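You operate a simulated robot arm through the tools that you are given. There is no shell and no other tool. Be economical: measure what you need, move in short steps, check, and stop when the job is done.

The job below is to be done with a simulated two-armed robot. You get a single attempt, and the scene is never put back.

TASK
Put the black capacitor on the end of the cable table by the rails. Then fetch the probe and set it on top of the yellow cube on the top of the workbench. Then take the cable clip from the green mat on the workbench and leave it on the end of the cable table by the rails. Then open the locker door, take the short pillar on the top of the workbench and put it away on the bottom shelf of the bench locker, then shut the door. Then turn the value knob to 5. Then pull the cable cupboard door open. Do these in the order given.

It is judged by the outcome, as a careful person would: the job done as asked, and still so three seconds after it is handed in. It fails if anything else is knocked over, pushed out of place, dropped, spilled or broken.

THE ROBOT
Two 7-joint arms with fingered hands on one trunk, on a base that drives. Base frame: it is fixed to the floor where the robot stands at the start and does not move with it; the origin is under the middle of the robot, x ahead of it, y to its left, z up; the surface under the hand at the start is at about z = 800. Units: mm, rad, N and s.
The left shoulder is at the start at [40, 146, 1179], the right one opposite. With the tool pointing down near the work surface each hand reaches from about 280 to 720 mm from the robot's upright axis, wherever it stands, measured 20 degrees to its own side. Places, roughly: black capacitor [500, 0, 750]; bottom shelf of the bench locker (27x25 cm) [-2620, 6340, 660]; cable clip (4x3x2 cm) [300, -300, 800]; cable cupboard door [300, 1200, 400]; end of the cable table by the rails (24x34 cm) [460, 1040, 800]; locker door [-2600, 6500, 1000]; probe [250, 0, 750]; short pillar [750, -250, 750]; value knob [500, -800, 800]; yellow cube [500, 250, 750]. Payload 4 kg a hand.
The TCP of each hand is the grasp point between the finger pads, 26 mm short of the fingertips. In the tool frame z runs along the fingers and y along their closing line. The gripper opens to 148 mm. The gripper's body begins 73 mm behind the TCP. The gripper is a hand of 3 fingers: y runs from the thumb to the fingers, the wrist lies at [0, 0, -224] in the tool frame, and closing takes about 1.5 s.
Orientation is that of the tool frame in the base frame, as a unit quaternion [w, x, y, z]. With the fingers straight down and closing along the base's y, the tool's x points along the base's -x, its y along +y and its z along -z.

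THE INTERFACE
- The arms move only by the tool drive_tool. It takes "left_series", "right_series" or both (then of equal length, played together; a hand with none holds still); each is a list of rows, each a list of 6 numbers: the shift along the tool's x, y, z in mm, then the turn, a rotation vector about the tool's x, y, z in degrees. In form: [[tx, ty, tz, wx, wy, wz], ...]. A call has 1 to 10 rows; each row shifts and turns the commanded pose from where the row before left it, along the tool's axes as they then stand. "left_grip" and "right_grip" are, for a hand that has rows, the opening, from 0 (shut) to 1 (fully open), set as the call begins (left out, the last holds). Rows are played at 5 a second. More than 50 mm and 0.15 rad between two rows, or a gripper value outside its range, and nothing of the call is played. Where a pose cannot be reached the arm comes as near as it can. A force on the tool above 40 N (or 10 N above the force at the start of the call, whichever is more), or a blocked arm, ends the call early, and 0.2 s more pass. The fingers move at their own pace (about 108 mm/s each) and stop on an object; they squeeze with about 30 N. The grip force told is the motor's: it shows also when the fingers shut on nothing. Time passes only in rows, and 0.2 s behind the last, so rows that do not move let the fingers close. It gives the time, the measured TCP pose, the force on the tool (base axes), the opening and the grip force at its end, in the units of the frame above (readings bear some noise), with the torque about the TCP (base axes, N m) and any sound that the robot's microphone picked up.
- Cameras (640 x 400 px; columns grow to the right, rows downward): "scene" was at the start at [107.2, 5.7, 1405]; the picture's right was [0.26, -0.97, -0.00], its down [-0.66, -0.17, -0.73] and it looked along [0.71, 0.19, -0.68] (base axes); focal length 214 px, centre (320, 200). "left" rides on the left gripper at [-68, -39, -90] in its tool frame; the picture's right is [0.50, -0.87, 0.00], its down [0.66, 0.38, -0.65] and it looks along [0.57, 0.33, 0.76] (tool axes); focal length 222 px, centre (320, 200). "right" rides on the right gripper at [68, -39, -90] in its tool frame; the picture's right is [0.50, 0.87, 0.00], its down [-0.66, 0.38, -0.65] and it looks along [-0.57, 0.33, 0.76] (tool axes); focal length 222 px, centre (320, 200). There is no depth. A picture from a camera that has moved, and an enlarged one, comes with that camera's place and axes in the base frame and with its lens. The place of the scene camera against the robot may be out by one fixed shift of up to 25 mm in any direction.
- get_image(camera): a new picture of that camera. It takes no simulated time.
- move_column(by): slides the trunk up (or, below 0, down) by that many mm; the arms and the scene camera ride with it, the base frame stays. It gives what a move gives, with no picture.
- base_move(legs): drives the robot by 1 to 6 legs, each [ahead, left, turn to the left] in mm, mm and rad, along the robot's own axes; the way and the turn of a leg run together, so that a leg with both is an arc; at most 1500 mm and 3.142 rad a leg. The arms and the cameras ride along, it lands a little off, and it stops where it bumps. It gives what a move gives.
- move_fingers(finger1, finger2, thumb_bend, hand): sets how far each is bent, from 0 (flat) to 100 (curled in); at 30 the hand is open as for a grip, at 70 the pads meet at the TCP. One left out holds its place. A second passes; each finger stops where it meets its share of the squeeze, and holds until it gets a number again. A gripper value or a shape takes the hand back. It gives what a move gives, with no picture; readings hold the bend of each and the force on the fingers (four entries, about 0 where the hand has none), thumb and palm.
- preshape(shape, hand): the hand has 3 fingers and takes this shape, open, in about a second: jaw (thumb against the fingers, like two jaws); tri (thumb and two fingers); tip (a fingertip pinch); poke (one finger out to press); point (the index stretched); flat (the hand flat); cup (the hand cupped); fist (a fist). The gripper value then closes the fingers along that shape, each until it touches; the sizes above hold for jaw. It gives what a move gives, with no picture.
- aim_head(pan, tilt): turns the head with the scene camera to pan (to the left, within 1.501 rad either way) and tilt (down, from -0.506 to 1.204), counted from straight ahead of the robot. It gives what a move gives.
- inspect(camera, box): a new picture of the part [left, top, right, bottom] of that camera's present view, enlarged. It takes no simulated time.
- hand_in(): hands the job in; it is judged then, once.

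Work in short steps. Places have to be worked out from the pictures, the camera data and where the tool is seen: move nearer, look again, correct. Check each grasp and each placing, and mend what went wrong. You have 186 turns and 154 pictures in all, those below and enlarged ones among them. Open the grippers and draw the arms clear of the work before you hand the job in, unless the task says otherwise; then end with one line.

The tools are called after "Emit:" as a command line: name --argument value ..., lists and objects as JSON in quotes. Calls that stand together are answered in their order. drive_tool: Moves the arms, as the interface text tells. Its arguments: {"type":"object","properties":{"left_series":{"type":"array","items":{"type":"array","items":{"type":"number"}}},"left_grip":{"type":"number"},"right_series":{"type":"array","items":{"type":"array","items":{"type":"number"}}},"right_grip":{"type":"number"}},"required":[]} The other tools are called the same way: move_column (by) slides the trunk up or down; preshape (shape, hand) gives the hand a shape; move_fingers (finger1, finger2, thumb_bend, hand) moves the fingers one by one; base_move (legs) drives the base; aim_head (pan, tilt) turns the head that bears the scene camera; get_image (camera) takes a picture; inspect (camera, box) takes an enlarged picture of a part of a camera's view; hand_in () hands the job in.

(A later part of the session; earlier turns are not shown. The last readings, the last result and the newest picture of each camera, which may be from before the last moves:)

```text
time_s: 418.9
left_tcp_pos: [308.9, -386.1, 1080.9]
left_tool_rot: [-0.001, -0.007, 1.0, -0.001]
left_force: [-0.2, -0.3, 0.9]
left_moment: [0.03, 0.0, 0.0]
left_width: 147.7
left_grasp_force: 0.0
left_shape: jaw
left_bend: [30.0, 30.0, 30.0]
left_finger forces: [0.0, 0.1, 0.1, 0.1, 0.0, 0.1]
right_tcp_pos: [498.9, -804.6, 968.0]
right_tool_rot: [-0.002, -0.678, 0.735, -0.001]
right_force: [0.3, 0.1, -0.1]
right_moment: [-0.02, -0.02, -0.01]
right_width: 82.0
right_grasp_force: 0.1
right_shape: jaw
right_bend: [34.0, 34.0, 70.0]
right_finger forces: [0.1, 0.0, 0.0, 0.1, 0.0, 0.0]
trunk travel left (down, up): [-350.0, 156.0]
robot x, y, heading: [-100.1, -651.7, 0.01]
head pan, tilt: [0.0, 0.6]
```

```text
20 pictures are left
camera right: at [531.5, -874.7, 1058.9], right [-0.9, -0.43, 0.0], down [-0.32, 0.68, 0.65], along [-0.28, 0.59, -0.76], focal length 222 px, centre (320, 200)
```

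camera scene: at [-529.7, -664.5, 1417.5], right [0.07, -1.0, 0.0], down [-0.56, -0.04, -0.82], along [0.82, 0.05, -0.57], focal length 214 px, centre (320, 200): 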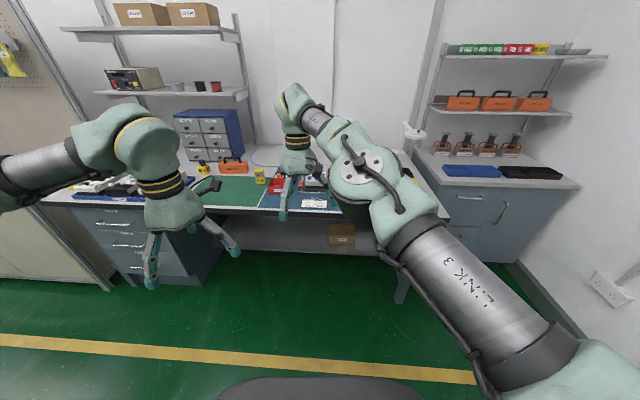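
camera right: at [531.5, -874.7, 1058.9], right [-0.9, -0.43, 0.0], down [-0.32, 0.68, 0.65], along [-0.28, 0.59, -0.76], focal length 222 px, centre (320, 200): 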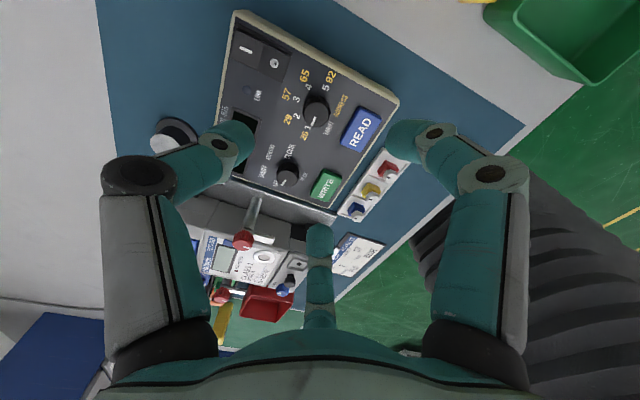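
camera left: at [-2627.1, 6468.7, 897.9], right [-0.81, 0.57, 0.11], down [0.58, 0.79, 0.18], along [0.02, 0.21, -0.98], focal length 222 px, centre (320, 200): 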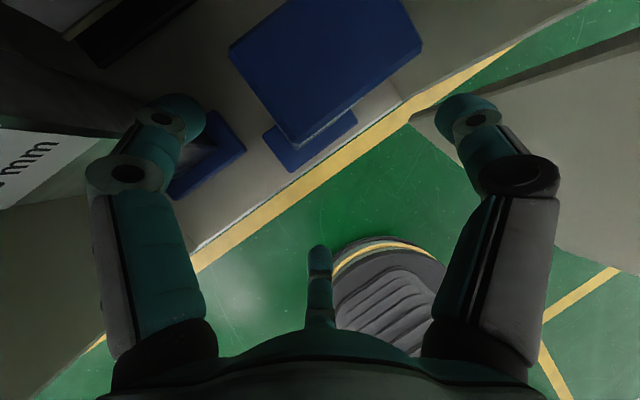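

Knob centred at ≈ [502,-809]. Descend so the fingertips are at about z 840, then close.

Emit:
drive_tool --right_series '[[4, -2.5, 40, 0, 0, 0], [0, 0, 40, 0, 0, 0], [0, 0, 21, 0, 0, 0]]'

Emit:
drive_tool --right_series '[[0, 0, 0, 0, 0, 0], [0, 0, 0, 0, 0, 0], [0, 0, 0, 0, 0, 0], [0, 0, 0, 0, 0, 0], [0, 0, 0, 0, 0, 0]]' --right_grip 0

Emit:
inspect --camera "right" --box '[200, 80, 440, 280]'

```text
time_s: 419.7
left_tcp_pos: [309.3, -387.3, 1081.1]
left_tool_rot: [-0.002, -0.008, 1.0, -0.001]
left_force: [0.5, 0.3, 0.2]
left_moment: [0.03, -0.02, 0.0]
left_width: 148.1
left_grasp_force: 0.2
left_shape: jaw
left_bend: [30.0, 30.0, 30.0]
left_finger forces: [0.0, 0.0, 0.0, 0.1, 0.1, 0.0]
right_tcp_pos: [497.1, -807.6, 867.0]
right_tool_rot: [0.001, -0.676, 0.737, -0.001]
right_force: [-0.2, 0.6, 4.5]
right_moment: [0.0, 0.09, 0.02]
right_width: 81.9
right_grasp_force: 0.0
right_shape: jaw
right_bend: [33.0, 34.0, 70.0]
right_finger forces: [2.2, 1.7, 0.0, 0.0, 0.7, 0.0]
trunk travel left (down, up): [-350.0, 156.0]
robot x, y, heading: [-98.8, -653.9, 0.013]
head pan, tilt: [0.0, 0.6]
```

```text
time_s: 420.9
left_tcp_pos: [310.8, -385.8, 1080.9]
left_tool_rot: [-0.001, -0.007, 1.0, -0.001]
left_force: [1.0, -0.1, 0.1]
left_moment: [0.02, 0.01, -0.01]
left_width: 147.7
left_grasp_force: 0.1
left_shape: jaw
left_bend: [30.0, 30.0, 30.0]
left_finger forces: [0.0, 0.0, 0.1, 0.0, 0.0, 0.0]
right_tcp_pos: [503.7, -808.9, 870.8]
right_tool_rot: [0.006, -0.676, 0.736, -0.006]
right_force: [28.3, -3.9, 28.0]
right_moment: [-0.14, -1.43, -0.06]
right_width: 13.0
right_grasp_force: 29.9
right_shape: jaw
right_bend: [79.0, 78.0, 69.0]
right_finger forces: [19.8, 20.9, 0.0, 0.1, 72.8, 0.1]
trunk travel left (down, up): [-350.0, 156.0]
robot x, y, heading: [-102.1, -649.1, 0.013]
head pan, tilt: [0.0, 0.6]
```

```text
2.00 times, centred on (320, 180) of right
camera zoom: at [535.4, -878.6, 961.7], right [-0.9, -0.43, -0.01], down [-0.33, 0.69, 0.65], along [-0.27, 0.59, -0.76], focal length 444 px, centre (320, 240)
```

zoom: 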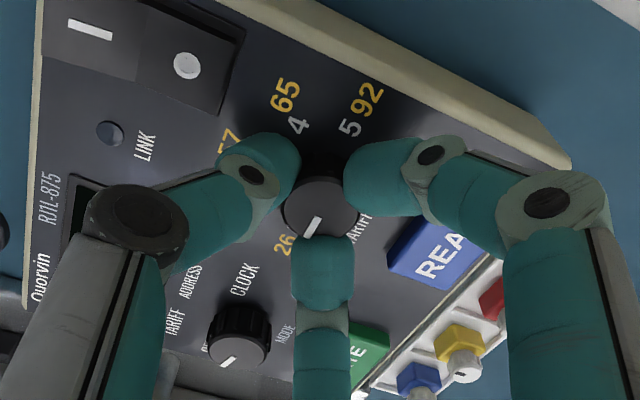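

Knob is gripped. The READ button limits rotation to ~35–45° per grip, so I'll ratchet. Relax the offset and turn 34° clockwise.

Emit:
drive_tool --right_series '[[0, -3, -3, 0, 0, 0], [0, 0, 0, 0, 0, 8.5], [0, 0, 0, 0, 0, 8.5], [0, 0, 0, 0, 0, 8.5], [0, 0, 0, 0, 0, 8.5]]'

Emit:
inspect --camera "right" --box '[200, 80, 440, 280]'

```text
time_s: 422.1
left_tcp_pos: [309.6, -387.8, 1080.8]
left_tool_rot: [-0.001, -0.007, 1.0, -0.001]
left_force: [0.5, 0.5, 0.2]
left_moment: [-0.01, 0.02, 0.01]
left_width: 147.9
left_grasp_force: 0.0
left_shape: jaw
left_bend: [30.0, 30.0, 30.0]
left_finger forces: [0.0, 0.1, 0.1, 0.0, 0.0, 0.0]
right_tcp_pos: [504.0, -809.8, 870.2]
right_tool_rot: [0.0, -0.43, 0.903, -0.001]
right_force: [16.3, -4.0, 17.2]
right_moment: [-0.39, -0.8, 0.07]
right_width: 12.7
right_grasp_force: 30.0
right_shape: jaw
right_bend: [78.0, 78.0, 70.0]
right_finger forces: [23.8, 25.4, 0.1, 0.1, 57.3, 0.0]
trunk travel left (down, up): [-350.0, 156.0]
robot x, y, heading: [-108.2, -653.1, 0.015]
head pan, tilt: [0.0, 0.6]
```

```text
2.00 times, centred on (320, 180) of right
camera zoom: at [492.2, -886.2, 961.1], right [-0.99, 0.16, 0.0], down [0.12, 0.75, 0.65], along [0.1, 0.64, -0.76], focal length 444 px, centre (320, 240)
```

zoom: 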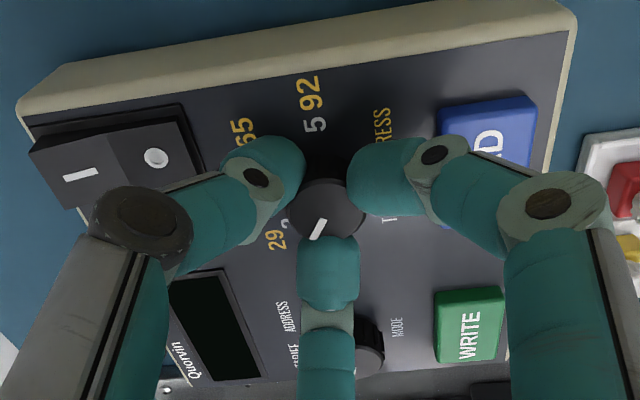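

Knob follows the hand and nothing collides. Continue turning clockwise 51° more.

Emit:
drive_tool --right_series '[[0, 0, 0, 0, 0, 8.5], [0, 0, 0, 0, 0, 8.5], [0, 0, 0, 0, 0, 8.5], [0, 0, 0, 0, 0, 8.5], [0, 0, 0, 0, 0, 8.5], [0, 0, 0, 0, 0, 8.5]]'

Emit:
inspect --camera "right" --box '[200, 80, 440, 280]'

```text
time_s: 423.5
left_tcp_pos: [307.0, -387.7, 1082.3]
left_tool_rot: [-0.001, -0.008, 1.0, 0.0]
left_force: [-0.2, -0.7, 0.5]
left_moment: [-0.01, -0.02, 0.01]
left_width: 147.7
left_grasp_force: 0.0
left_shape: jaw
left_bend: [30.0, 30.0, 30.0]
left_finger forces: [0.0, 0.1, 0.0, 0.0, 0.0, 0.1]
right_tcp_pos: [502.4, -811.8, 870.3]
right_tool_rot: [0.0, 0.001, 1.0, 0.0]
right_force: [4.5, -10.4, 14.1]
right_moment: [-0.59, -0.15, 0.07]
right_width: 12.0
right_grasp_force: 29.7
right_shape: jaw
right_bend: [78.0, 78.0, 70.0]
right_finger forces: [25.2, 26.5, 0.0, 0.0, 51.4, 0.1]
trunk travel left (down, up): [-350.0, 156.0]
robot x, y, heading: [-102.5, -652.3, 0.012]
head pan, tilt: [0.0, 0.6]
```

```text
2.00 times, centred on (320, 180) of right
camera zoom: at [435.1, -849.8, 961.0], right [-0.5, 0.87, 0.0], down [0.66, 0.38, 0.65], along [0.57, 0.32, -0.76], focal length 444 px, centre (320, 240)
```

zoom: 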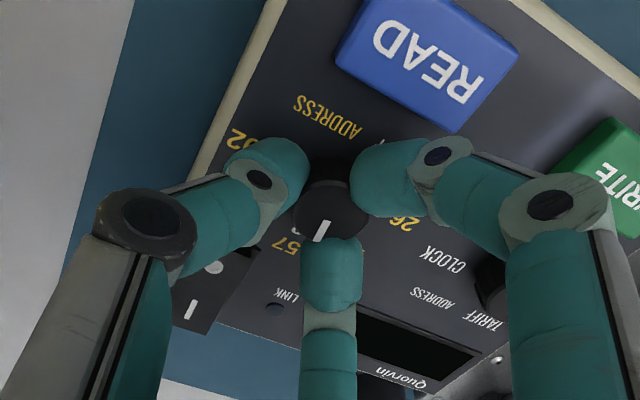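

Now at ~3. Continue 93° more toward 5.

Emit:
drive_tool --right_series '[[0, 0, 0, 0, 0, 8.5], [0, 0, 0, 0, 0, 8.5], [0, 0, 0, 0, 0, 8.5], [0, 0, 0, 0, 0, 8.5], [0, 0, 0, 0, 0, 8.5], [0, 0, 0, 0, 0, 8.5], [0, 0, 0, 0, 0, 8.5], [0, 0, 0, 0, 0, 8.5], [0, 0, 0, 0, 0, 8.5], [0, 0, 0, 0, 0, 8.5]]'

Emit:
get_image --camera "right"

```text
time_s: 425.7
left_tcp_pos: [306.8, -386.6, 1082.4]
left_tool_rot: [0.001, -0.009, 1.0, 0.0]
left_force: [0.4, -0.3, -0.2]
left_moment: [0.0, 0.0, 0.02]
left_width: 148.0
left_grasp_force: 0.1
left_shape: jaw
left_bend: [30.0, 30.0, 30.0]
left_finger forces: [0.1, 0.0, 0.0, 0.0, 0.1, 0.0]
right_tcp_pos: [501.3, -807.7, 870.2]
right_tool_rot: [-0.002, 0.676, 0.737, -0.001]
right_force: [-18.9, -2.6, 3.4]
right_moment: [-0.11, 0.7, 0.05]
right_width: 11.6
right_grasp_force: 29.9
right_shape: jaw
right_bend: [78.0, 78.0, 70.0]
right_finger forces: [20.8, 21.3, 0.0, 0.0, 49.4, 0.1]
trunk travel left (down, up): [-350.0, 156.0]
robot x, y, heading: [-103.1, -654.1, 0.019]
head pan, tilt: [0.0, 0.6]
```

```text
16 pictures are left
camera right: at [456.2, -743.8, 961.7], right [0.82, 0.57, 0.0], down [0.44, -0.62, 0.65], along [0.37, -0.53, -0.76], focal length 222 px, centre (320, 200)
```

right: 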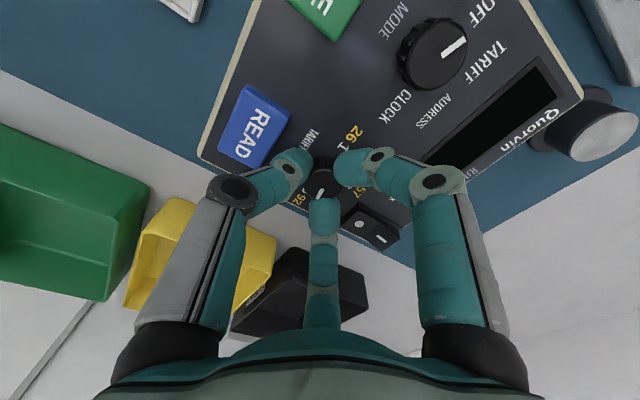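

170° turned. Add 10°, then release, lift and check the pointer.

Emit:
drive_tool --right_series '[[0, 0, 0, 0, 0, 5], [0, 0, 0, 0, 0, 5], [0, 0, 0, 0, 0, 0]]'

Emit:
drive_tool --right_series '[[0, 0, 0, 0, 0, 0], [0, 0, 0, 0, 0, 0], [0, 0, 0, 0, 0, 0], [0, 0, -20, 0, 0, 0], [0, 0, -40, 0, 0, 0], [0, 0, -40, 0, 0, 0]]' --right_grip 0.6

Emit:
inspect --camera "right" --box '[220, 30, 420, 200]'

```text
time_s: 426.4
left_tcp_pos: [307.3, -390.1, 1081.6]
left_tool_rot: [0.001, -0.007, 1.0, 0.001]
left_force: [-0.6, -0.8, -1.0]
left_moment: [0.05, -0.04, 0.02]
left_width: 147.9
left_grasp_force: 0.0
left_shape: jaw
left_bend: [30.0, 30.0, 30.0]
left_finger forces: [0.1, 0.1, 0.1, 0.0, 0.1, 0.0]
right_tcp_pos: [522.1, -819.4, 872.9]
right_tool_rot: [-0.011, 0.73, 0.683, -0.004]
right_force: [-0.6, 0.4, 1.0]
right_moment: [-0.09, -0.01, -0.01]
right_width: 3.6
right_grasp_force: 30.3
right_shape: jaw
right_bend: [80.0, 84.0, 64.0]
right_finger forces: [0.1, 0.1, 0.0, 0.0, 0.0, 0.0]
right hand out of reach, approached as far as the arm can: row 1, 2
trunk travel left (down, up): [-350.0, 156.0]
robot x, y, heading: [-101.1, -650.7, 0.013]
head pan, tilt: [0.0, 0.6]
stopped in row 3 (right hand): the force on the tool passed its limit at 45 N (the readings are from after the stop); the commanded pose is now the measured one
```

```text
time_s: 427.8
left_tcp_pos: [309.2, -386.4, 1080.9]
left_tool_rot: [-0.001, -0.008, 1.0, -0.001]
left_force: [0.3, 0.4, 0.3]
left_moment: [0.01, 0.0, 0.01]
left_width: 148.1
left_grasp_force: 0.1
left_shape: jaw
left_bend: [30.0, 30.0, 30.0]
left_finger forces: [0.1, 0.0, 0.1, 0.0, 0.1, 0.0]
right_tcp_pos: [522.5, -818.8, 970.1]
right_tool_rot: [-0.012, 0.732, 0.681, -0.008]
right_force: [-0.2, -0.2, 0.9]
right_moment: [-0.02, 0.01, 0.01]
right_width: 88.4
right_grasp_force: 0.1
right_shape: jaw
right_bend: [32.0, 32.0, 70.0]
right_finger forces: [0.1, 0.0, 0.0, 0.1, 0.1, 0.0]
trunk travel left (down, up): [-350.0, 156.0]
robot x, y, heading: [-103.7, -649.8, 0.016]
head pan, tilt: [0.0, 0.6]
heard: click
```

```text
2.35 times, centred on (320, 115) of right
camera zoom: at [490.6, -748.8, 1062.9], right [0.9, 0.44, -0.02], down [0.35, -0.68, 0.64], along [0.26, -0.58, -0.77], focal length 523 px, centre (320, 400)
```

zoom: 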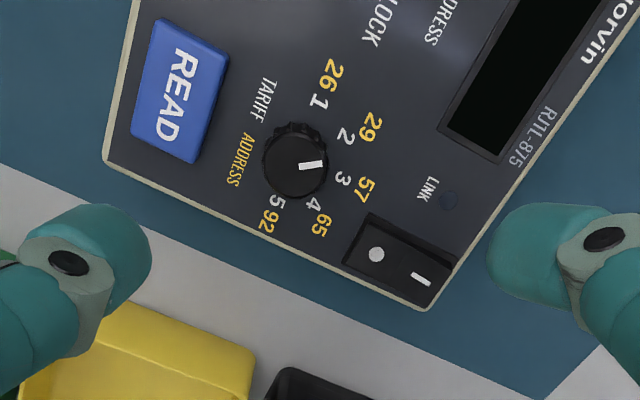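

The hand hit its wrist limit and slipped off, leaving the pointer near 2. Re-grip with a better start angle: rotate the hand back ~145° at height, re-centre, and look.

Emit:
drive_tool --right_series '[[0, 0, 0, 0, 0, -8.5], [0, 0, 0, 0, 0, -8.5], [0, 0, 0, 0, 0, -8.5], [0, 0, 0, 0, 0, -8.5], [0, 0, 0, 0, 0, -8.5], [0, 0, 0, 0, 0, -8.5], [0, 0, 0, 0, 0, -8.5], [0, 0, 0, 0, 0, -8.5], [0, 0, 0, 0, 0, -8.5], [0, 0, 0, 0, 0, -8.5]]'

Emit:
drive_tool --right_series '[[0, 0, 0, 0, 0, -8.5], [0, 0, 0, 0, 0, -8.5], [0, 0, 0, 0, 0, -8.5], [0, 0, 0, 0, 0, -8.5], [0, 0, 0, 0, 0, -8.5], [0, 0, 0, 0, 0, -8.5], [0, 0, 0, 0, 0, -8.5]]'

```text
time_s: 429.9
left_tcp_pos: [308.2, -386.0, 1081.3]
left_tool_rot: [-0.001, -0.01, 1.0, 0.0]
left_force: [-0.4, 0.1, 0.2]
left_moment: [-0.02, -0.01, 0.0]
left_width: 147.7
left_grasp_force: 0.1
left_shape: jaw
left_bend: [30.0, 30.0, 30.0]
left_finger forces: [0.1, 0.0, 0.1, 0.0, 0.1, 0.1]
right_tcp_pos: [526.3, -818.3, 971.9]
right_tool_rot: [-0.015, 0.077, 0.997, 0.003]
right_force: [-1.2, 0.1, -0.3]
right_moment: [0.01, 0.0, -0.01]
right_width: 88.7
right_grasp_force: 0.1
right_shape: jaw
right_bend: [32.0, 32.0, 70.0]
right_finger forces: [0.0, 0.1, 0.2, 0.0, 0.1, 0.0]
trunk travel left (down, up): [-350.0, 156.0]
robot x, y, heading: [-101.7, -649.2, 0.013]
head pan, tilt: [0.0, 0.6]
```

```text
time_s: 431.6
left_tcp_pos: [309.3, -387.0, 1082.4]
left_tool_rot: [-0.001, -0.008, 1.0, -0.001]
left_force: [-0.3, 0.0, 0.1]
left_moment: [0.02, -0.01, -0.01]
left_width: 147.8
left_grasp_force: 0.0
left_shape: jaw
left_bend: [30.0, 30.0, 30.0]
left_finger forces: [0.0, 0.0, 0.1, 0.1, 0.0, 0.1]
right_tcp_pos: [524.7, -820.0, 972.5]
right_tool_rot: [-0.011, -0.427, 0.904, 0.009]
right_force: [0.0, 1.1, -0.2]
right_moment: [-0.02, 0.01, 0.01]
right_width: 88.2
right_grasp_force: 0.0
right_shape: jaw
right_bend: [32.0, 32.0, 70.0]
right_finger forces: [0.0, 0.1, 0.1, 0.0, 0.0, 0.0]
trunk travel left (down, up): [-350.0, 156.0]
robot x, y, heading: [-103.3, -651.5, 0.015]
head pan, tilt: [0.0, 0.6]
```

Re-centre above the knob and check alignment and pointer.

Emit:
drive_tool --right_series '[[7.2, 24.5, 30, 0, 0, 0]]'

Emit:
inspect --camera "right" --box '[220, 30, 420, 200]'

```text
time_s: 431.9
left_tcp_pos: [307.7, -387.3, 1082.1]
left_tool_rot: [-0.001, -0.009, 1.0, 0.0]
left_force: [0.3, -0.5, 0.5]
left_moment: [-0.02, -0.01, -0.02]
left_width: 147.9
left_grasp_force: 0.1
left_shape: jaw
left_bend: [30.0, 30.0, 30.0]
left_finger forces: [0.1, 0.0, 0.0, 0.0, 0.1, 0.0]
right_tcp_pos: [500.5, -810.8, 944.9]
right_tool_rot: [-0.012, -0.426, 0.904, 0.009]
right_force: [-0.7, 1.1, 0.1]
right_moment: [-0.03, 0.02, -0.03]
right_width: 88.6
right_grasp_force: 0.0
right_shape: jaw
right_bend: [32.0, 32.0, 70.0]
right_finger forces: [0.0, 0.0, 0.0, 0.1, 0.0, 0.1]
trunk travel left (down, up): [-350.0, 156.0]
robot x, y, heading: [-107.3, -651.4, 0.012]
head pan, tilt: [0.0, 0.6]
```

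```text
2.35 times, centred on (320, 115) of right
camera zoom: at [489.2, -888.0, 1034.1], right [-0.99, 0.17, 0.03], down [0.14, 0.74, 0.66], along [0.09, 0.65, -0.75], focal length 523 px, centre (320, 400)
```

zoom: 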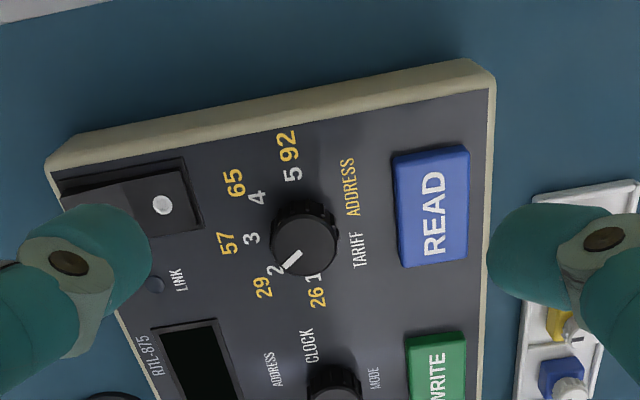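

Pointer is at 2; need 135° clockwise (hand from -50° to +85°). Descend, grip, and turn.

Emit:
drive_tool --right_series '[[-3.8, -0.7, 38, 0, 0, 0], [0, 0, 37, 0, 0, 0], [0, 0, 0, 0, 0, 0]]'

Emit:
drive_tool --right_series '[[0, 0, 0, 0, 0, 0], [0, 0, 0, 0, 0, 0], [0, 0, 0, 0, 0, 0], [0, 0, 0, 0, 0, 0], [0, 0, 0, 0, 0, 0], [0, 0, 0, 0, 0, 0]]' --right_grip 0

Emit:
drive_tool --right_series '[[0, 0, -1, 0, 0, 8.5], [0, 0, 0, 0, 0, 8.5], [0, 0, 0, 0, 0, 8.5], [0, 0, 0, 0, 0, 8.5], [0, 0, 0, 0, 0, 8.5], [0, 0, 0, 0, 0, 8.5], [0, 0, 0, 0, 0, 8.5], [0, 0, 0, 0, 0, 8.5]]'

```text
time_s: 432.8
left_tcp_pos: [307.0, -385.9, 1081.3]
left_tool_rot: [0.0, -0.009, 1.0, -0.002]
left_force: [0.4, -0.4, -0.7]
left_moment: [0.0, -0.01, -0.01]
left_width: 147.8
left_grasp_force: 0.0
left_shape: jaw
left_bend: [30.0, 30.0, 30.0]
left_finger forces: [0.0, 0.0, 0.0, 0.1, 0.0, 0.0]
right_tcp_pos: [500.4, -806.5, 869.5]
right_tool_rot: [-0.01, -0.425, 0.905, 0.009]
right_force: [-1.2, -3.1, 13.6]
right_moment: [-0.43, 0.06, -0.06]
right_width: 88.7
right_grasp_force: 0.0
right_shape: jaw
right_bend: [31.0, 32.0, 70.0]
right_finger forces: [7.3, 0.1, 0.0, 0.0, 7.5, 0.1]
trunk travel left (down, up): [-350.0, 156.0]
robot x, y, heading: [-103.5, -654.6, 0.012]
head pan, tilt: [0.0, 0.6]
heard: click
```

```text
time_s: 434.1
left_tcp_pos: [309.3, -389.5, 1082.3]
left_tool_rot: [-0.001, -0.008, 1.0, 0.0]
left_force: [-0.1, -0.4, 0.3]
left_moment: [-0.02, 0.02, -0.02]
left_width: 148.0
left_grasp_force: 0.1
left_shape: jaw
left_bend: [30.0, 30.0, 30.0]
left_finger forces: [0.0, 0.1, 0.0, 0.1, 0.0, 0.0]
right_tcp_pos: [501.7, -810.0, 866.0]
right_tool_rot: [-0.011, -0.425, 0.905, 0.009]
right_force: [3.5, -18.6, 7.2]
right_moment: [-0.28, -0.05, -0.09]
right_width: 19.4
right_grasp_force: 30.4
right_shape: jaw
right_bend: [82.0, 70.0, 73.0]
right_finger forces: [0.0, 0.0, 0.0, 0.0, 26.8, 0.1]
trunk travel left (down, up): [-350.0, 156.0]
robot x, y, heading: [-104.1, -652.6, 0.01]
head pan, tilt: [0.0, 0.6]
```

```text
time_s: 435.9
left_tcp_pos: [309.0, -386.4, 1082.2]
left_tool_rot: [-0.001, -0.008, 1.0, 0.0]
left_force: [0.3, -0.4, 0.0]
left_moment: [-0.03, 0.02, 0.0]
left_width: 147.9
left_grasp_force: 0.1
left_shape: jaw
left_bend: [30.0, 30.0, 30.0]
left_finger forces: [0.0, 0.0, 0.1, 0.0, 0.0, 0.1]
right_tcp_pos: [501.5, -806.0, 868.4]
right_tool_rot: [-0.015, 0.153, 0.988, 0.003]
right_force: [-5.6, -9.4, -1.4]
right_moment: [-0.07, 0.1, -0.04]
right_width: 19.4
right_grasp_force: 30.2
right_shape: jaw
right_bend: [82.0, 70.0, 73.0]
right_finger forces: [0.0, 0.1, 0.0, 0.0, 25.0, 0.0]
trunk travel left (down, up): [-350.0, 156.0]
robot x, y, heading: [-104.6, -647.8, 0.017]
head pan, tilt: [0.0, 0.6]
```

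Clicks suggest a fingertip brushed the READ button. The grip looks uneven; check whether the knob follows.

Emit:
inspect --camera "right" --box '[200, 60, 440, 260]'

```text
2.00 times, centred on (320, 160) of right
camera zoom: at [427.5, -822.5, 960.9], right [-0.21, 0.98, 0.01], down [0.76, 0.16, 0.63], along [0.62, 0.15, -0.77], focal length 444 px, centre (320, 280)
```

zoom: 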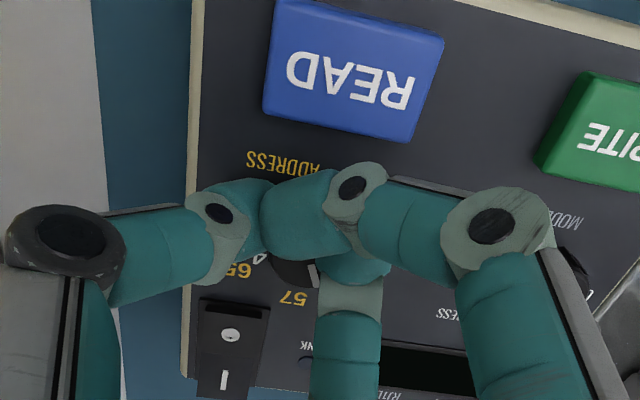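

The fingers missed the knob. Open slightly, lift, and rotate the hand back to -85° (where no finger is over READ).

Emit:
drive_tool --right_series '[[0, 0, 0, 0, 0, 0], [0, 0, -10, 0, 0, 0], [0, 0, -45, 0, 0, 0], [0, 0, -45, 0, 0, -8.5], [0, 0, 0, 0, 0, -8.5], [0, 0, 0, 0, 0, -8.5], [0, 0, 0, 0, 0, -8.5], [0, 0, 0, 0, 0, -8.5], [0, 0, 0, 0, 0, -8.5], [0, 0, 0, 0, 0, -8.5]]' --right_grip 0.45

Emit:
drive_tool --right_series '[[0, 0, 0, 0, 0, -8.5], [0, 0, 0, 0, 0, -8.5], [0, 0, 0, 0, 0, -8.5], [0, 0, 0, 0, 0, -8.5], [0, 0, 0, 0, 0, -8.5], [0, 0, 0, 0, 0, 0]]'

Emit:
inspect --camera "right" --box '[220, 30, 420, 200]'

```text
time_s: 438.1
left_tcp_pos: [308.5, -386.9, 1081.0]
left_tool_rot: [-0.001, -0.009, 1.0, 0.0]
left_force: [-0.5, 0.9, -0.4]
left_moment: [0.01, -0.02, 0.02]
left_width: 147.9
left_grasp_force: 0.0
left_shape: jaw
left_bend: [30.0, 30.0, 30.0]
left_finger forces: [0.1, 0.0, 0.0, 0.1, 0.0, 0.0]
right_tcp_pos: [506.0, -807.1, 969.3]
right_tool_rot: [-0.013, -0.359, 0.933, 0.008]
right_force: [-0.8, -1.2, -0.2]
right_moment: [0.0, 0.01, -0.04]
right_width: 66.3
right_grasp_force: 0.1
right_shape: jaw
right_bend: [39.0, 39.0, 70.0]
right_finger forces: [0.0, 0.0, 0.0, 0.1, 0.0, 0.0]
trunk travel left (down, up): [-350.0, 156.0]
robot x, y, heading: [-101.7, -653.9, 0.014]
head pan, tilt: [0.0, 0.6]
```

```text
time_s: 439.6
left_tcp_pos: [308.8, -386.3, 1081.2]
left_tool_rot: [-0.001, -0.009, 1.0, -0.001]
left_force: [0.3, 0.0, 0.3]
left_moment: [0.0, 0.0, -0.01]
left_width: 147.8
left_grasp_force: 0.1
left_shape: jaw
left_bend: [30.0, 30.0, 30.0]
left_finger forces: [0.0, 0.0, 0.0, 0.0, 0.0, 0.0]
right_tcp_pos: [504.9, -806.8, 967.6]
right_tool_rot: [-0.008, -0.674, 0.739, 0.013]
right_force: [0.4, 0.0, 0.7]
right_moment: [0.0, 0.01, 0.01]
right_width: 66.1
right_grasp_force: 0.0
right_shape: jaw
right_bend: [39.0, 39.0, 70.0]
right_finger forces: [0.0, 0.0, 0.1, 0.0, 0.1, 0.1]
trunk travel left (down, up): [-350.0, 156.0]
robot x, y, heading: [-102.3, -651.7, 0.011]
head pan, tilt: [0.0, 0.6]
```

```text
2.35 times, centred on (320, 115) of right
camera zoom: at [539.7, -877.2, 1057.4], right [-0.91, -0.42, 0.02], down [-0.3, 0.68, 0.67], along [-0.29, 0.6, -0.74], focal length 523 px, centre (320, 400)
```

zoom: 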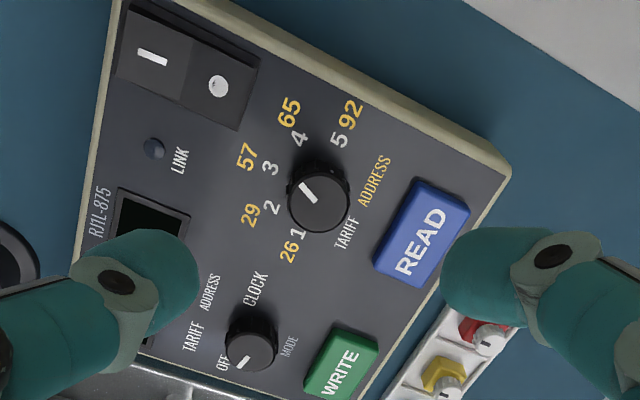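

Knob now points between 3 and 4 (≈3.6, it turns freely). About 58° more clockwise is needed. Grip here at -85° where it worked before.

Emit:
drive_tool --right_series '[[0, 1, 40, 0, 0, 0], [0, 0, 40, 0, 0, 0], [0, 0, 19, 0, 0, 0], [0, 0, 0, 0, 0, 0]]'

Emit:
drive_tool --right_series '[[0, 0, 0, 0, 0, 0], [0, 0, 0, 0, 0, 0], [0, 0, 0, 0, 0, 0], [0, 0, 0, 0, 0, 0], [0, 0, 0, 0, 0, 0]]' --right_grip 0

```text
time_s: 440.6
left_tcp_pos: [308.4, -386.9, 1081.0]
left_tool_rot: [-0.001, -0.008, 1.0, 0.0]
left_force: [0.4, 0.5, -0.6]
left_moment: [0.0, -0.01, 0.03]
left_width: 147.9
left_grasp_force: 0.1
left_shape: jaw
left_bend: [30.0, 30.0, 30.0]
left_finger forces: [0.1, 0.1, 0.0, 0.0, 0.0, 0.0]
right_tcp_pos: [503.1, -806.4, 870.3]
right_tool_rot: [-0.007, -0.673, 0.74, 0.013]
right_force: [0.1, -0.1, -0.9]
right_moment: [0.0, -0.01, 0.0]
right_width: 66.3
right_grasp_force: 0.0
right_shape: jaw
right_bend: [39.0, 39.0, 70.0]
right_finger forces: [0.1, 0.1, 0.1, 0.0, 0.1, 0.0]
trunk travel left (down, up): [-350.0, 156.0]
robot x, y, heading: [-104.5, -653.8, 0.01]
head pan, tilt: [0.0, 0.6]
```

```text
time_s: 441.8
left_tcp_pos: [309.8, -386.9, 1079.8]
left_tool_rot: [-0.001, -0.009, 1.0, -0.001]
left_force: [-0.8, -0.1, -0.1]
left_moment: [-0.02, 0.02, 0.04]
left_width: 148.0
left_grasp_force: 0.1
left_shape: jaw
left_bend: [30.0, 30.0, 30.0]
left_finger forces: [0.1, 0.0, 0.0, 0.0, 0.0, 0.0]
right_tcp_pos: [502.2, -808.0, 870.8]
right_tool_rot: [-0.008, -0.672, 0.741, 0.013]
right_force: [-0.1, -0.2, -3.3]
right_moment: [-0.04, -0.06, -0.01]
right_width: 18.9
right_grasp_force: 30.2
right_shape: jaw
right_bend: [74.0, 73.0, 70.0]
right_finger forces: [26.4, 25.6, 0.1, 0.0, 27.4, 0.0]
trunk travel left (down, up): [-350.0, 156.0]
robot x, y, heading: [-106.6, -651.3, 0.013]
head pan, tilt: [0.0, 0.6]
```

Excellent, a balanced grip (26/26/27 N). Turn 58° clockwise and look.

Emit:
drive_tool --right_series '[[0, 0, 0, 0, 0, 8.3], [0, 0, 0, 0, 0, 8.3], [0, 0, 0, 0, 0, 8.3], [0, 0, 0, 0, 0, 8.3], [0, 0, 0, 0, 0, 8.3], [0, 0, 0, 0, 0, 8.3], [0, 0, 0, 0, 0, 8.3], [0, 0, 0, 0, 0, 0]]'

Emit:
inspect --camera "right" --box '[250, 110, 390, 240]'

```text
time_s: 443.6
left_tcp_pos: [310.2, -385.3, 1081.0]
left_tool_rot: [0.0, -0.008, 1.0, -0.001]
left_force: [0.8, 0.4, 0.3]
left_moment: [-0.04, 0.0, -0.04]
left_width: 148.3
left_grasp_force: 0.1
left_shape: jaw
left_bend: [30.0, 30.0, 30.0]
left_finger forces: [0.1, 0.1, 0.0, 0.0, 0.1, 0.1]
right_tcp_pos: [501.8, -805.1, 871.5]
right_tool_rot: [-0.012, -0.227, 0.974, 0.006]
right_force: [9.6, 0.7, 2.1]
right_moment: [-0.01, -0.28, 0.0]
right_width: 18.8
right_grasp_force: 30.3
right_shape: jaw
right_bend: [74.0, 73.0, 70.0]
right_finger forces: [25.0, 31.9, 0.1, 0.0, 32.9, 0.0]
trunk travel left (down, up): [-350.0, 156.0]
robot x, y, heading: [-103.0, -650.6, 0.014]
head pan, tilt: [0.0, 0.6]
```

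```text
3.08 times, centred on (320, 175) of right
camera zoom: at [461.5, -870.4, 960.8], right [-0.83, 0.56, 0.03], down [0.44, 0.62, 0.65], along [0.34, 0.55, -0.76], focal length 684 px, centre (320, 277)
```

zoom: 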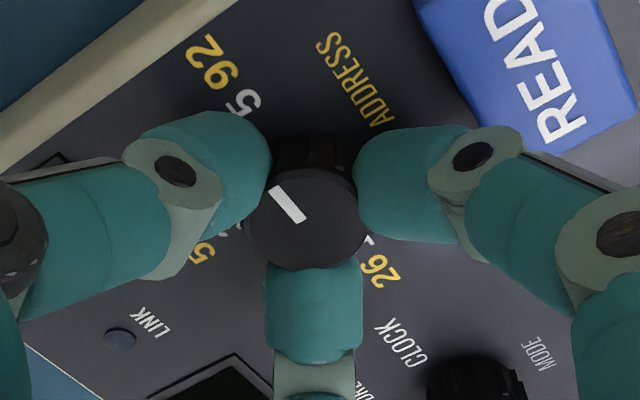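

Pointer looks at 5. Release with a small opening, lift and verify.

Emit:
drive_tool --right_series '[[0, 0, 0, 0, 0, 0], [0, 0, 0, 0, 0, 0], [0, 0, 0, 0, 0, 0], [0, 0, -20, 0, 0, 0], [0, 0, -40, 0, 0, 0], [0, 0, -40, 0, 0, 0], [0, 0, -40, 0, 0, 0]]' --right_grip 0.4

Emit:
inspect --camera "right" --box '[260, 30, 380, 150]'

```text
time_s: 445.1
left_tcp_pos: [307.6, -386.1, 1081.5]
left_tool_rot: [0.001, -0.009, 1.0, -0.001]
left_force: [0.0, -0.4, 0.6]
left_moment: [-0.02, 0.04, -0.03]
left_width: 148.1
left_grasp_force: 0.1
left_shape: jaw
left_bend: [30.0, 30.0, 30.0]
left_finger forces: [0.0, 0.0, 0.1, 0.0, 0.0, 0.0]
right_tcp_pos: [506.5, -808.4, 1011.5]
right_tool_rot: [-0.013, -0.228, 0.974, 0.008]
right_force: [0.0, 0.1, 1.0]
right_moment: [-0.02, -0.02, -0.01]
right_width: 59.3
right_grasp_force: 0.1
right_shape: jaw
right_bend: [77.0, 77.0, 70.0]
right_finger forces: [0.1, 0.1, 0.0, 0.0, 0.1, 0.0]
trunk travel left (down, up): [-350.0, 156.0]
robot x, y, heading: [-103.7, -652.6, 0.015]
head pan, tilt: [0.0, 0.6]
heard: click
```

```text
3.33 times, centred on (320, 90) of right
camera zoom: at [464.8, -872.9, 1103.2], right [-0.83, 0.55, 0.03], down [0.44, 0.63, 0.65], along [0.34, 0.55, -0.76], focal length 740 px, centre (320, 567)
```

zoom: 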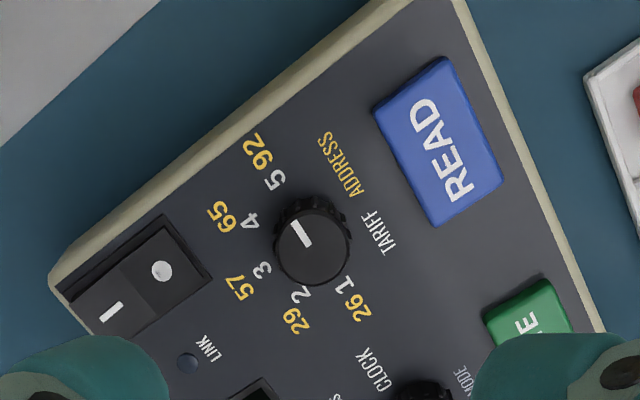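

The knob has snapped to 5. Raise and straighten the right hand, back off, and go to the cable cupboard.

Emit:
drive_tool --right_series '[[0, 0, -30, 0, 0, 8.5], [0, 0, -30, 0, 0, 8.5], [0, 0, -30, 0, 0, 8.5]]'

Emit:
base_move --legs '[[-600, 0, 0], [0, 0, -0.015], [0, 1500, 0], [0, 300, 0]]'

Emit:
aim_head --pan 0.0 --tilt 0.75

Emit:
get_image --camera "scene"

```text
time_s: 445.9
left_tcp_pos: [308.7, -386.1, 1081.0]
left_tool_rot: [-0.001, -0.009, 1.0, -0.001]
left_force: [-0.3, 0.3, -1.0]
left_moment: [-0.01, -0.02, -0.01]
left_width: 148.3
left_grasp_force: 0.1
left_shape: jaw
left_bend: [30.0, 30.0, 30.0]
left_finger forces: [0.0, 0.1, 0.1, 0.0, 0.1, 0.1]
right_tcp_pos: [510.0, -807.6, 1098.6]
right_tool_rot: [-0.014, -0.006, 1.0, 0.003]
right_force: [-1.0, -0.2, 0.1]
right_moment: [-0.01, -0.02, -0.01]
right_width: 58.9
right_grasp_force: 0.0
right_shape: jaw
right_bend: [77.0, 77.0, 70.0]
right_finger forces: [0.0, 0.0, 0.0, 0.0, 0.0, 0.1]
trunk travel left (down, up): [-350.0, 156.0]
robot x, y, heading: [-103.5, -652.1, 0.011]
head pan, tilt: [0.0, 0.6]
```

```text
time_s: 458.2
left_tcp_pos: [-220.3, 1346.2, 1082.3]
left_tool_rot: [0.0, 0.025, 1.0, 0.0]
left_force: [0.1, 0.6, 0.0]
left_moment: [0.0, -0.01, -0.01]
left_width: 147.9
left_grasp_force: 0.1
left_shape: jaw
left_bend: [30.0, 30.0, 30.0]
left_finger forces: [0.0, 0.0, 0.0, 0.0, 0.0, 0.0]
right_tcp_pos: [-48.7, 910.7, 1098.4]
right_tool_rot: [-0.014, 0.027, 1.0, 0.005]
right_force: [0.1, 0.1, -0.2]
right_moment: [0.01, 0.01, 0.0]
right_width: 59.2
right_grasp_force: 0.0
right_shape: jaw
right_bend: [77.0, 77.0, 70.0]
right_finger forces: [0.1, 0.0, 0.1, 0.0, 0.0, 0.0]
trunk travel left (down, up): [-350.0, 156.0]
robot x, y, heading: [-652.0, 1109.4, -0.051]
head pan, tilt: [0.0, 0.6]
```

```text
time_s: 458.9
left_tcp_pos: [-219.8, 1347.8, 1081.4]
left_tool_rot: [0.0, 0.025, 1.0, -0.002]
left_force: [-0.2, -0.3, -0.9]
left_moment: [0.0, 0.01, 0.0]
left_width: 147.9
left_grasp_force: 0.1
left_shape: jaw
left_bend: [30.0, 30.0, 30.0]
left_finger forces: [0.1, 0.1, 0.1, 0.1, 0.1, 0.0]
right_tcp_pos: [-48.6, 911.7, 1097.6]
right_tool_rot: [-0.014, 0.027, 1.0, 0.004]
right_force: [0.0, 0.7, -0.5]
right_moment: [0.0, 0.02, -0.03]
right_width: 58.9
right_grasp_force: 0.1
right_shape: jaw
right_bend: [77.0, 77.0, 70.0]
right_finger forces: [0.1, 0.1, 0.1, 0.1, 0.1, 0.0]
trunk travel left (down, up): [-350.0, 156.0]
robot x, y, heading: [-649.0, 1105.8, -0.055]
head pan, tilt: [0.0, 0.75]
```

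```text
9 pictures are left
camera scene: at [-540.0, 1089.4, 1404.7], right [-0.05, -1.0, 0.0], down [-0.68, 0.04, -0.73], along [0.73, -0.04, -0.68], focal length 214 px, centre (320, 200)
```

scene: 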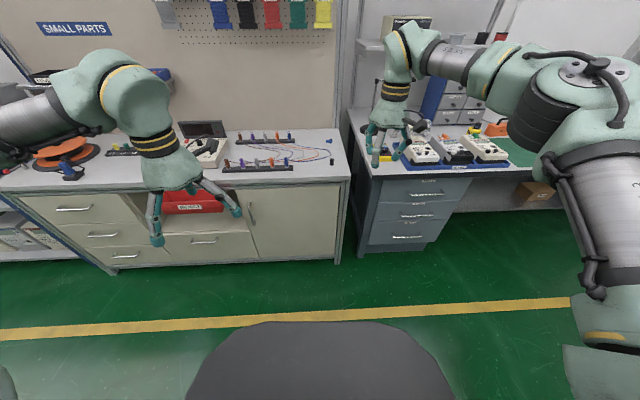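

The cupboard door has a vertical handle at ≈ [250,1395,~560], hinge on the right. Lower the trunk, take a stance left of centre, and look closely.

Emit:
base_move --legs '[[0, 0, 0.055], [0, 345, 0], [110, 0, 0]]'

Emit:
move_column --by -345

Emit:
drive_tool --right_series '[[20, 0, 0, 0, -8, 0], [20, 0, 0, 0, -8, 0], [20, 0, 0, 0, -8, 0], [20, 0, 0, 0, -8, 0], [20, 0, 0, 0, -8, 0]]' --right_grip 0.55

Emit:
get_image --camera "right"

```text
time_s: 462.4
left_tcp_pos: [-122.8, 1718.9, 1081.1]
left_tool_rot: [0.0, 0.002, 1.0, -0.001]
left_force: [0.4, -0.4, -0.2]
left_moment: [0.01, -0.01, -0.03]
left_width: 147.8
left_grasp_force: 0.0
left_shape: jaw
left_bend: [30.0, 30.0, 30.0]
left_finger forces: [0.0, 0.0, 0.1, 0.1, 0.1, 0.0]
right_tcp_pos: [69.2, 1291.5, 1099.1]
right_tool_rot: [-0.014, 0.003, 1.0, 0.003]
right_force: [-1.3, 0.1, 0.1]
right_moment: [-0.02, 0.03, -0.02]
right_width: 58.8
right_grasp_force: 0.0
right_shape: jaw
right_bend: [77.0, 77.0, 70.0]
right_finger forces: [0.1, 0.0, 0.1, 0.0, 0.0, 0.1]
trunk travel left (down, up): [-350.0, 156.0]
robot x, y, heading: [-536.5, 1459.9, -0.006]
head pan, tilt: [0.0, 0.75]
```

```text
time_s: 465.8
left_tcp_pos: [-121.0, 1718.0, 737.4]
left_tool_rot: [-0.001, 0.002, 1.0, -0.001]
left_force: [0.0, 1.1, 1.2]
left_moment: [0.02, -0.03, 0.03]
left_width: 147.9
left_grasp_force: 0.1
left_shape: jaw
left_bend: [30.0, 30.0, 30.0]
left_finger forces: [0.0, 0.0, 0.0, 0.1, 0.0, 0.0]
right_tcp_pos: [70.5, 1292.1, 753.8]
right_tool_rot: [-0.014, 0.003, 1.0, 0.005]
right_force: [0.4, -0.7, -0.1]
right_moment: [-0.01, 0.01, 0.01]
right_width: 58.8
right_grasp_force: 0.0
right_shape: jaw
right_bend: [77.0, 77.0, 70.0]
right_finger forces: [0.1, 0.0, 0.0, 0.0, 0.1, 0.0]
trunk travel left (down, up): [-5.0, 501.0]
robot x, y, heading: [-538.0, 1459.3, -0.01]
head pan, tilt: [0.0, 0.75]
```

```text
time_s: 467.0
left_tcp_pos: [-122.2, 1719.0, 738.7]
left_tool_rot: [0.0, 0.002, 1.0, 0.0]
left_force: [0.7, -0.3, -1.0]
left_moment: [-0.01, 0.03, -0.02]
left_width: 148.3
left_grasp_force: 0.1
left_shape: jaw
left_bend: [30.0, 30.0, 30.0]
left_finger forces: [0.0, 0.0, 0.0, 0.1, 0.0, 0.0]
right_tcp_pos: [-24.4, 1294.4, 730.8]
right_tool_rot: [0.33, 0.004, 0.944, 0.003]
right_force: [0.2, -0.1, 0.1]
right_moment: [-0.01, 0.04, -0.03]
right_width: 80.8
right_grasp_force: 0.1
right_shape: jaw
right_bend: [34.0, 34.0, 70.0]
right_finger forces: [0.1, 0.1, 0.0, 0.1, 0.0, 0.0]
trunk travel left (down, up): [-5.0, 501.0]
robot x, y, heading: [-538.9, 1459.9, -0.01]
head pan, tilt: [0.0, 0.75]
```

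```text
8 pictures are left
camera right: at [-133.8, 1255.8, 759.4], right [-0.39, 0.87, -0.3], down [0.11, 0.37, 0.92], along [0.92, 0.32, -0.24], focal length 222 px, centre (320, 200)
```

right: 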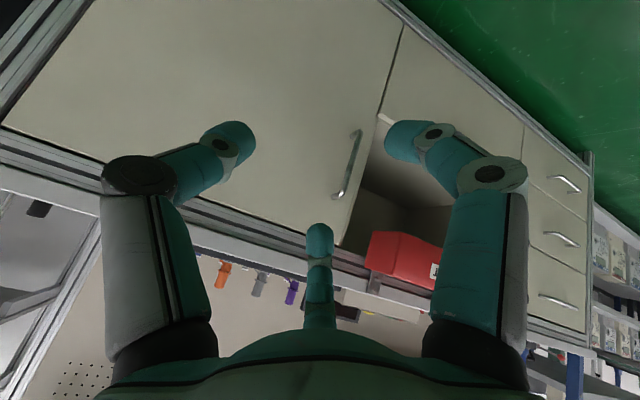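

Handle bar located at ≈ [248,1420, z 494–642]. Roll the hand 85° so the two fingers flank the bar and the thumb faces me, and move the base nearer.

Emit:
drive_tool --right_series '[[0, 0, 0, 0, 0, 8.5], [0, 0, 0, 0, 0, 8.5], [0, 0, 0, 0, 0, 8.5], [0, 0, 0, 0, 0, 8.5], [0, 0, 0, 0, 0, 8.5], [0, 0, 0, 0, 0, 8.5], [0, 0, 0, 0, 0, 8.5], [0, 0, 0, 0, 0, 8.5], [0, 0, 0, 0, 0, 8.5], [0, 0, 0, 0, 0, 8.5]]'

Emit:
base_move --legs '[[95, 0, 0.01]]'

```text
time_s: 469.2
left_tcp_pos: [-122.1, 1718.0, 737.4]
left_tool_rot: [0.0, 0.002, 1.0, -0.001]
left_force: [0.0, 0.0, 0.4]
left_moment: [0.01, -0.01, 0.0]
left_width: 147.7
left_grasp_force: 0.0
left_shape: jaw
left_bend: [30.0, 30.0, 30.0]
left_finger forces: [0.0, 0.1, 0.0, 0.0, 0.0, 0.1]
right_tcp_pos: [26.5, 1171.4, 819.5]
right_tool_rot: [0.233, 0.637, 0.7, 0.223]
right_force: [0.5, -0.8, -0.8]
right_moment: [-0.02, 0.0, 0.02]
right_width: 81.0
right_grasp_force: 0.0
right_shape: jaw
right_bend: [34.0, 34.0, 70.0]
right_finger forces: [0.0, 0.0, 0.0, 0.0, 0.0, 0.1]
right hand out of reach, approached as far as the arm can: row 6, 7, 8, 9, 10
trunk travel left (down, up): [-5.0, 501.0]
robot x, y, heading: [-539.0, 1458.4, -0.008]
head pan, tilt: [0.0, 0.75]
```

```text
time_s: 470.3
left_tcp_pos: [-28.7, 1722.3, 737.8]
left_tool_rot: [-0.001, -0.005, 1.0, 0.0]
left_force: [0.6, -0.2, 0.8]
left_moment: [0.02, 0.03, 0.01]
left_width: 147.7
left_grasp_force: 0.0
left_shape: jaw
left_bend: [30.0, 30.0, 30.0]
left_finger forces: [0.0, 0.0, 0.1, 0.1, 0.0, 0.1]
right_tcp_pos: [126.8, 1178.4, 819.3]
right_tool_rot: [0.231, 0.633, 0.704, 0.224]
right_force: [-0.3, -0.1, 0.1]
right_moment: [0.01, 0.06, 0.02]
right_width: 80.8
right_grasp_force: 0.0
right_shape: jaw
right_bend: [34.0, 34.0, 70.0]
right_finger forces: [0.1, 0.0, 0.1, 0.0, 0.0, 0.0]
trunk travel left (down, up): [-5.0, 501.0]
robot x, y, heading: [-446.8, 1461.2, 0.004]
head pan, tilt: [0.0, 0.75]
```

Orientation achieved (pointing forward-down, thumb toward me). Move to the pre-grasp point ≈ [205,1419,605].

Emit:
drive_tool --right_series '[[30.2, -5.6, 27.9, 0, 0, 0], [30.2, -5.6, 27.9, 0, 0, 0], [30.2, -5.6, 27.9, 0, 0, 0], [30.2, -5.6, 27.9, 0, 0, 0], [30.2, -5.6, 27.9, 0, 0, 0], [30.2, -5.6, 27.9, 0, 0, 0], [30.2, -5.6, 27.9, 0, 0, 0], [30.2, -5.6, 27.9, 0, 0, 0]]'

Emit:
get_image --camera "right"

```text
time_s: 471.5
left_tcp_pos: [-30.5, 1721.2, 739.7]
left_tool_rot: [0.001, -0.002, 1.0, 0.001]
left_force: [-0.4, -0.5, 0.4]
left_moment: [0.0, 0.02, 0.02]
left_width: 147.7
left_grasp_force: 0.1
left_shape: jaw
left_bend: [30.0, 30.0, 30.0]
left_finger forces: [0.0, 0.0, 0.1, 0.0, 0.0, 0.1]
right_tcp_pos: [230.1, 1206.3, 760.1]
right_tool_rot: [0.22, 0.635, 0.706, 0.223]
right_force: [-31.7, -2.9, 0.7]
right_moment: [0.26, -0.45, -0.61]
right_width: 74.9
right_grasp_force: 0.1
right_shape: jaw
right_bend: [35.0, 79.0, 70.0]
right_finger forces: [10.1, 22.2, 0.0, 0.0, 0.0, 0.0]
right hand out of reach, approached as far as the arm can: row 1, 2, 3, 4, 5, 6
trunk travel left (down, up): [-5.0, 501.0]
robot x, y, heading: [-444.2, 1460.2, -0.001]
head pan, tilt: [0.0, 0.75]
stopped in row 6 (right hand): the force on the tool passed its limit at 55 N (the readings are from after the stop); the commanded pose is now the measured one
```

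```text
7 pictures are left
camera right: at [138.4, 1266.2, 807.0], right [0.64, 0.58, 0.5], down [-0.02, -0.64, 0.77], along [0.77, -0.5, -0.4], focal length 222 px, centre (320, 200)
```

right: 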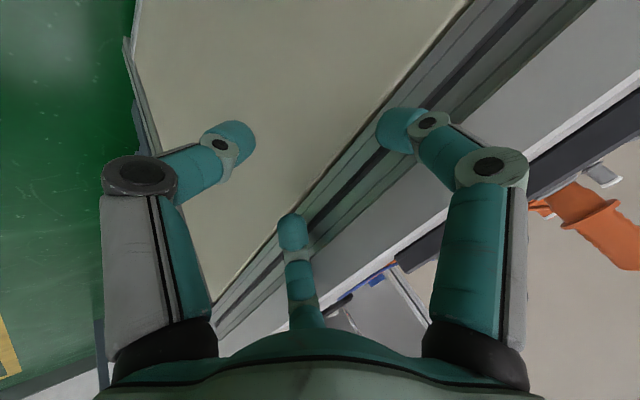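

That roll is out of the right arm's reach here. New plan: use the left hand pointing down-right, with its forward finger slipped behind the bar. First retract the right hand and shift the base right.

Emit:
drive_tool --right_series '[[0, 0, -30, 0, 0, 0], [0, 0, -45, 0, 0, 0], [0, 0, -45, 0, 0, 0], [0, 0, -45, 0, 0, 0], [0, 0, -45, 0, 0, 0], [0, -45, 0, 0, 0, 0], [0, -45, 0, 0, 0, 0]]'

Emit:
base_move --legs '[[-60, 0, 0], [0, -140, 0]]'

Emit:
drive_tool --left_series '[[0, 0, 0, 0, 0, 7.5], [0, 0, 0, 0, 0, 7.5], [0, 0, 0, 0, 0, 7.5], [0, 0, 0, 0, 0, 7.5], [0, 0, 0, 6.06, -3.5, 0], [0, 0, 0, 6.06, -3.5, 0], [0, 0, 0, 6.06, -3.5, 0], [0, 0, 0, 6.06, -3.5, 0], [0, 0, 0, 6.06, -3.5, 0]]' --left_grip 1

```text
time_s: 473.1
left_tcp_pos: [-29.7, 1721.8, 737.8]
left_tool_rot: [-0.001, -0.003, 1.0, 0.0]
left_force: [0.4, -0.4, 0.1]
left_moment: [-0.01, -0.04, -0.02]
left_width: 147.7
left_grasp_force: 0.1
left_shape: jaw
left_bend: [30.0, 30.0, 30.0]
left_finger forces: [0.0, 0.1, 0.0, 0.1, 0.1, 0.0]
right_tcp_pos: [37.5, 1187.4, 871.9]
right_tool_rot: [0.222, 0.633, 0.707, 0.224]
right_force: [0.1, -0.4, 0.0]
right_moment: [-0.02, -0.01, 0.01]
right_width: 81.2
right_grasp_force: 0.0
right_shape: jaw
right_bend: [34.0, 34.0, 70.0]
right_finger forces: [0.0, 0.0, 0.0, 0.0, 0.0, 0.0]
trunk travel left (down, up): [-5.0, 501.0]
robot x, y, heading: [-442.4, 1458.1, 0.001]
head pan, tilt: [0.0, 0.75]
```

```text
time_s: 475.0
left_tcp_pos: [-89.3, 1585.3, 737.2]
left_tool_rot: [0.0, -0.002, 1.0, 0.0]
left_force: [-0.2, 0.5, -0.2]
left_moment: [0.01, 0.0, -0.01]
left_width: 147.8
left_grasp_force: 0.1
left_shape: jaw
left_bend: [30.0, 30.0, 30.0]
left_finger forces: [0.0, 0.1, 0.0, 0.0, 0.0, 0.0]
right_tcp_pos: [-20.0, 1052.5, 873.2]
right_tool_rot: [0.222, 0.633, 0.707, 0.223]
right_force: [1.1, -0.7, 0.1]
right_moment: [0.02, -0.02, 0.03]
right_width: 81.0
right_grasp_force: 0.1
right_shape: jaw
right_bend: [34.0, 34.0, 70.0]
right_finger forces: [0.1, 0.1, 0.0, 0.0, 0.0, 0.0]
trunk travel left (down, up): [-5.0, 501.0]
robot x, y, heading: [-502.0, 1323.1, 0.0]
head pan, tilt: [0.0, 0.75]
```

```text
time_s: 477.0
left_tcp_pos: [-88.4, 1586.1, 736.7]
left_tool_rot: [0.079, 0.244, 0.922, -0.291]
left_force: [0.0, 0.8, -0.1]
left_moment: [0.0, 0.0, -0.02]
left_width: 148.0
left_grasp_force: 0.1
left_shape: jaw
left_bend: [30.0, 30.0, 30.0]
left_finger forces: [0.0, 0.1, 0.1, 0.1, 0.0, 0.0]
right_tcp_pos: [-21.7, 1053.2, 873.5]
right_tool_rot: [0.223, 0.633, 0.707, 0.223]
right_force: [0.2, 0.7, -0.2]
right_moment: [-0.03, 0.04, 0.0]
right_width: 80.9
right_grasp_force: 0.0
right_shape: jaw
right_bend: [34.0, 34.0, 70.0]
right_finger forces: [0.1, 0.0, 0.1, 0.1, 0.1, 0.0]
trunk travel left (down, up): [-5.0, 501.0]
robot x, y, heading: [-504.0, 1324.9, 0.003]
head pan, tilt: [0.0, 0.75]
```

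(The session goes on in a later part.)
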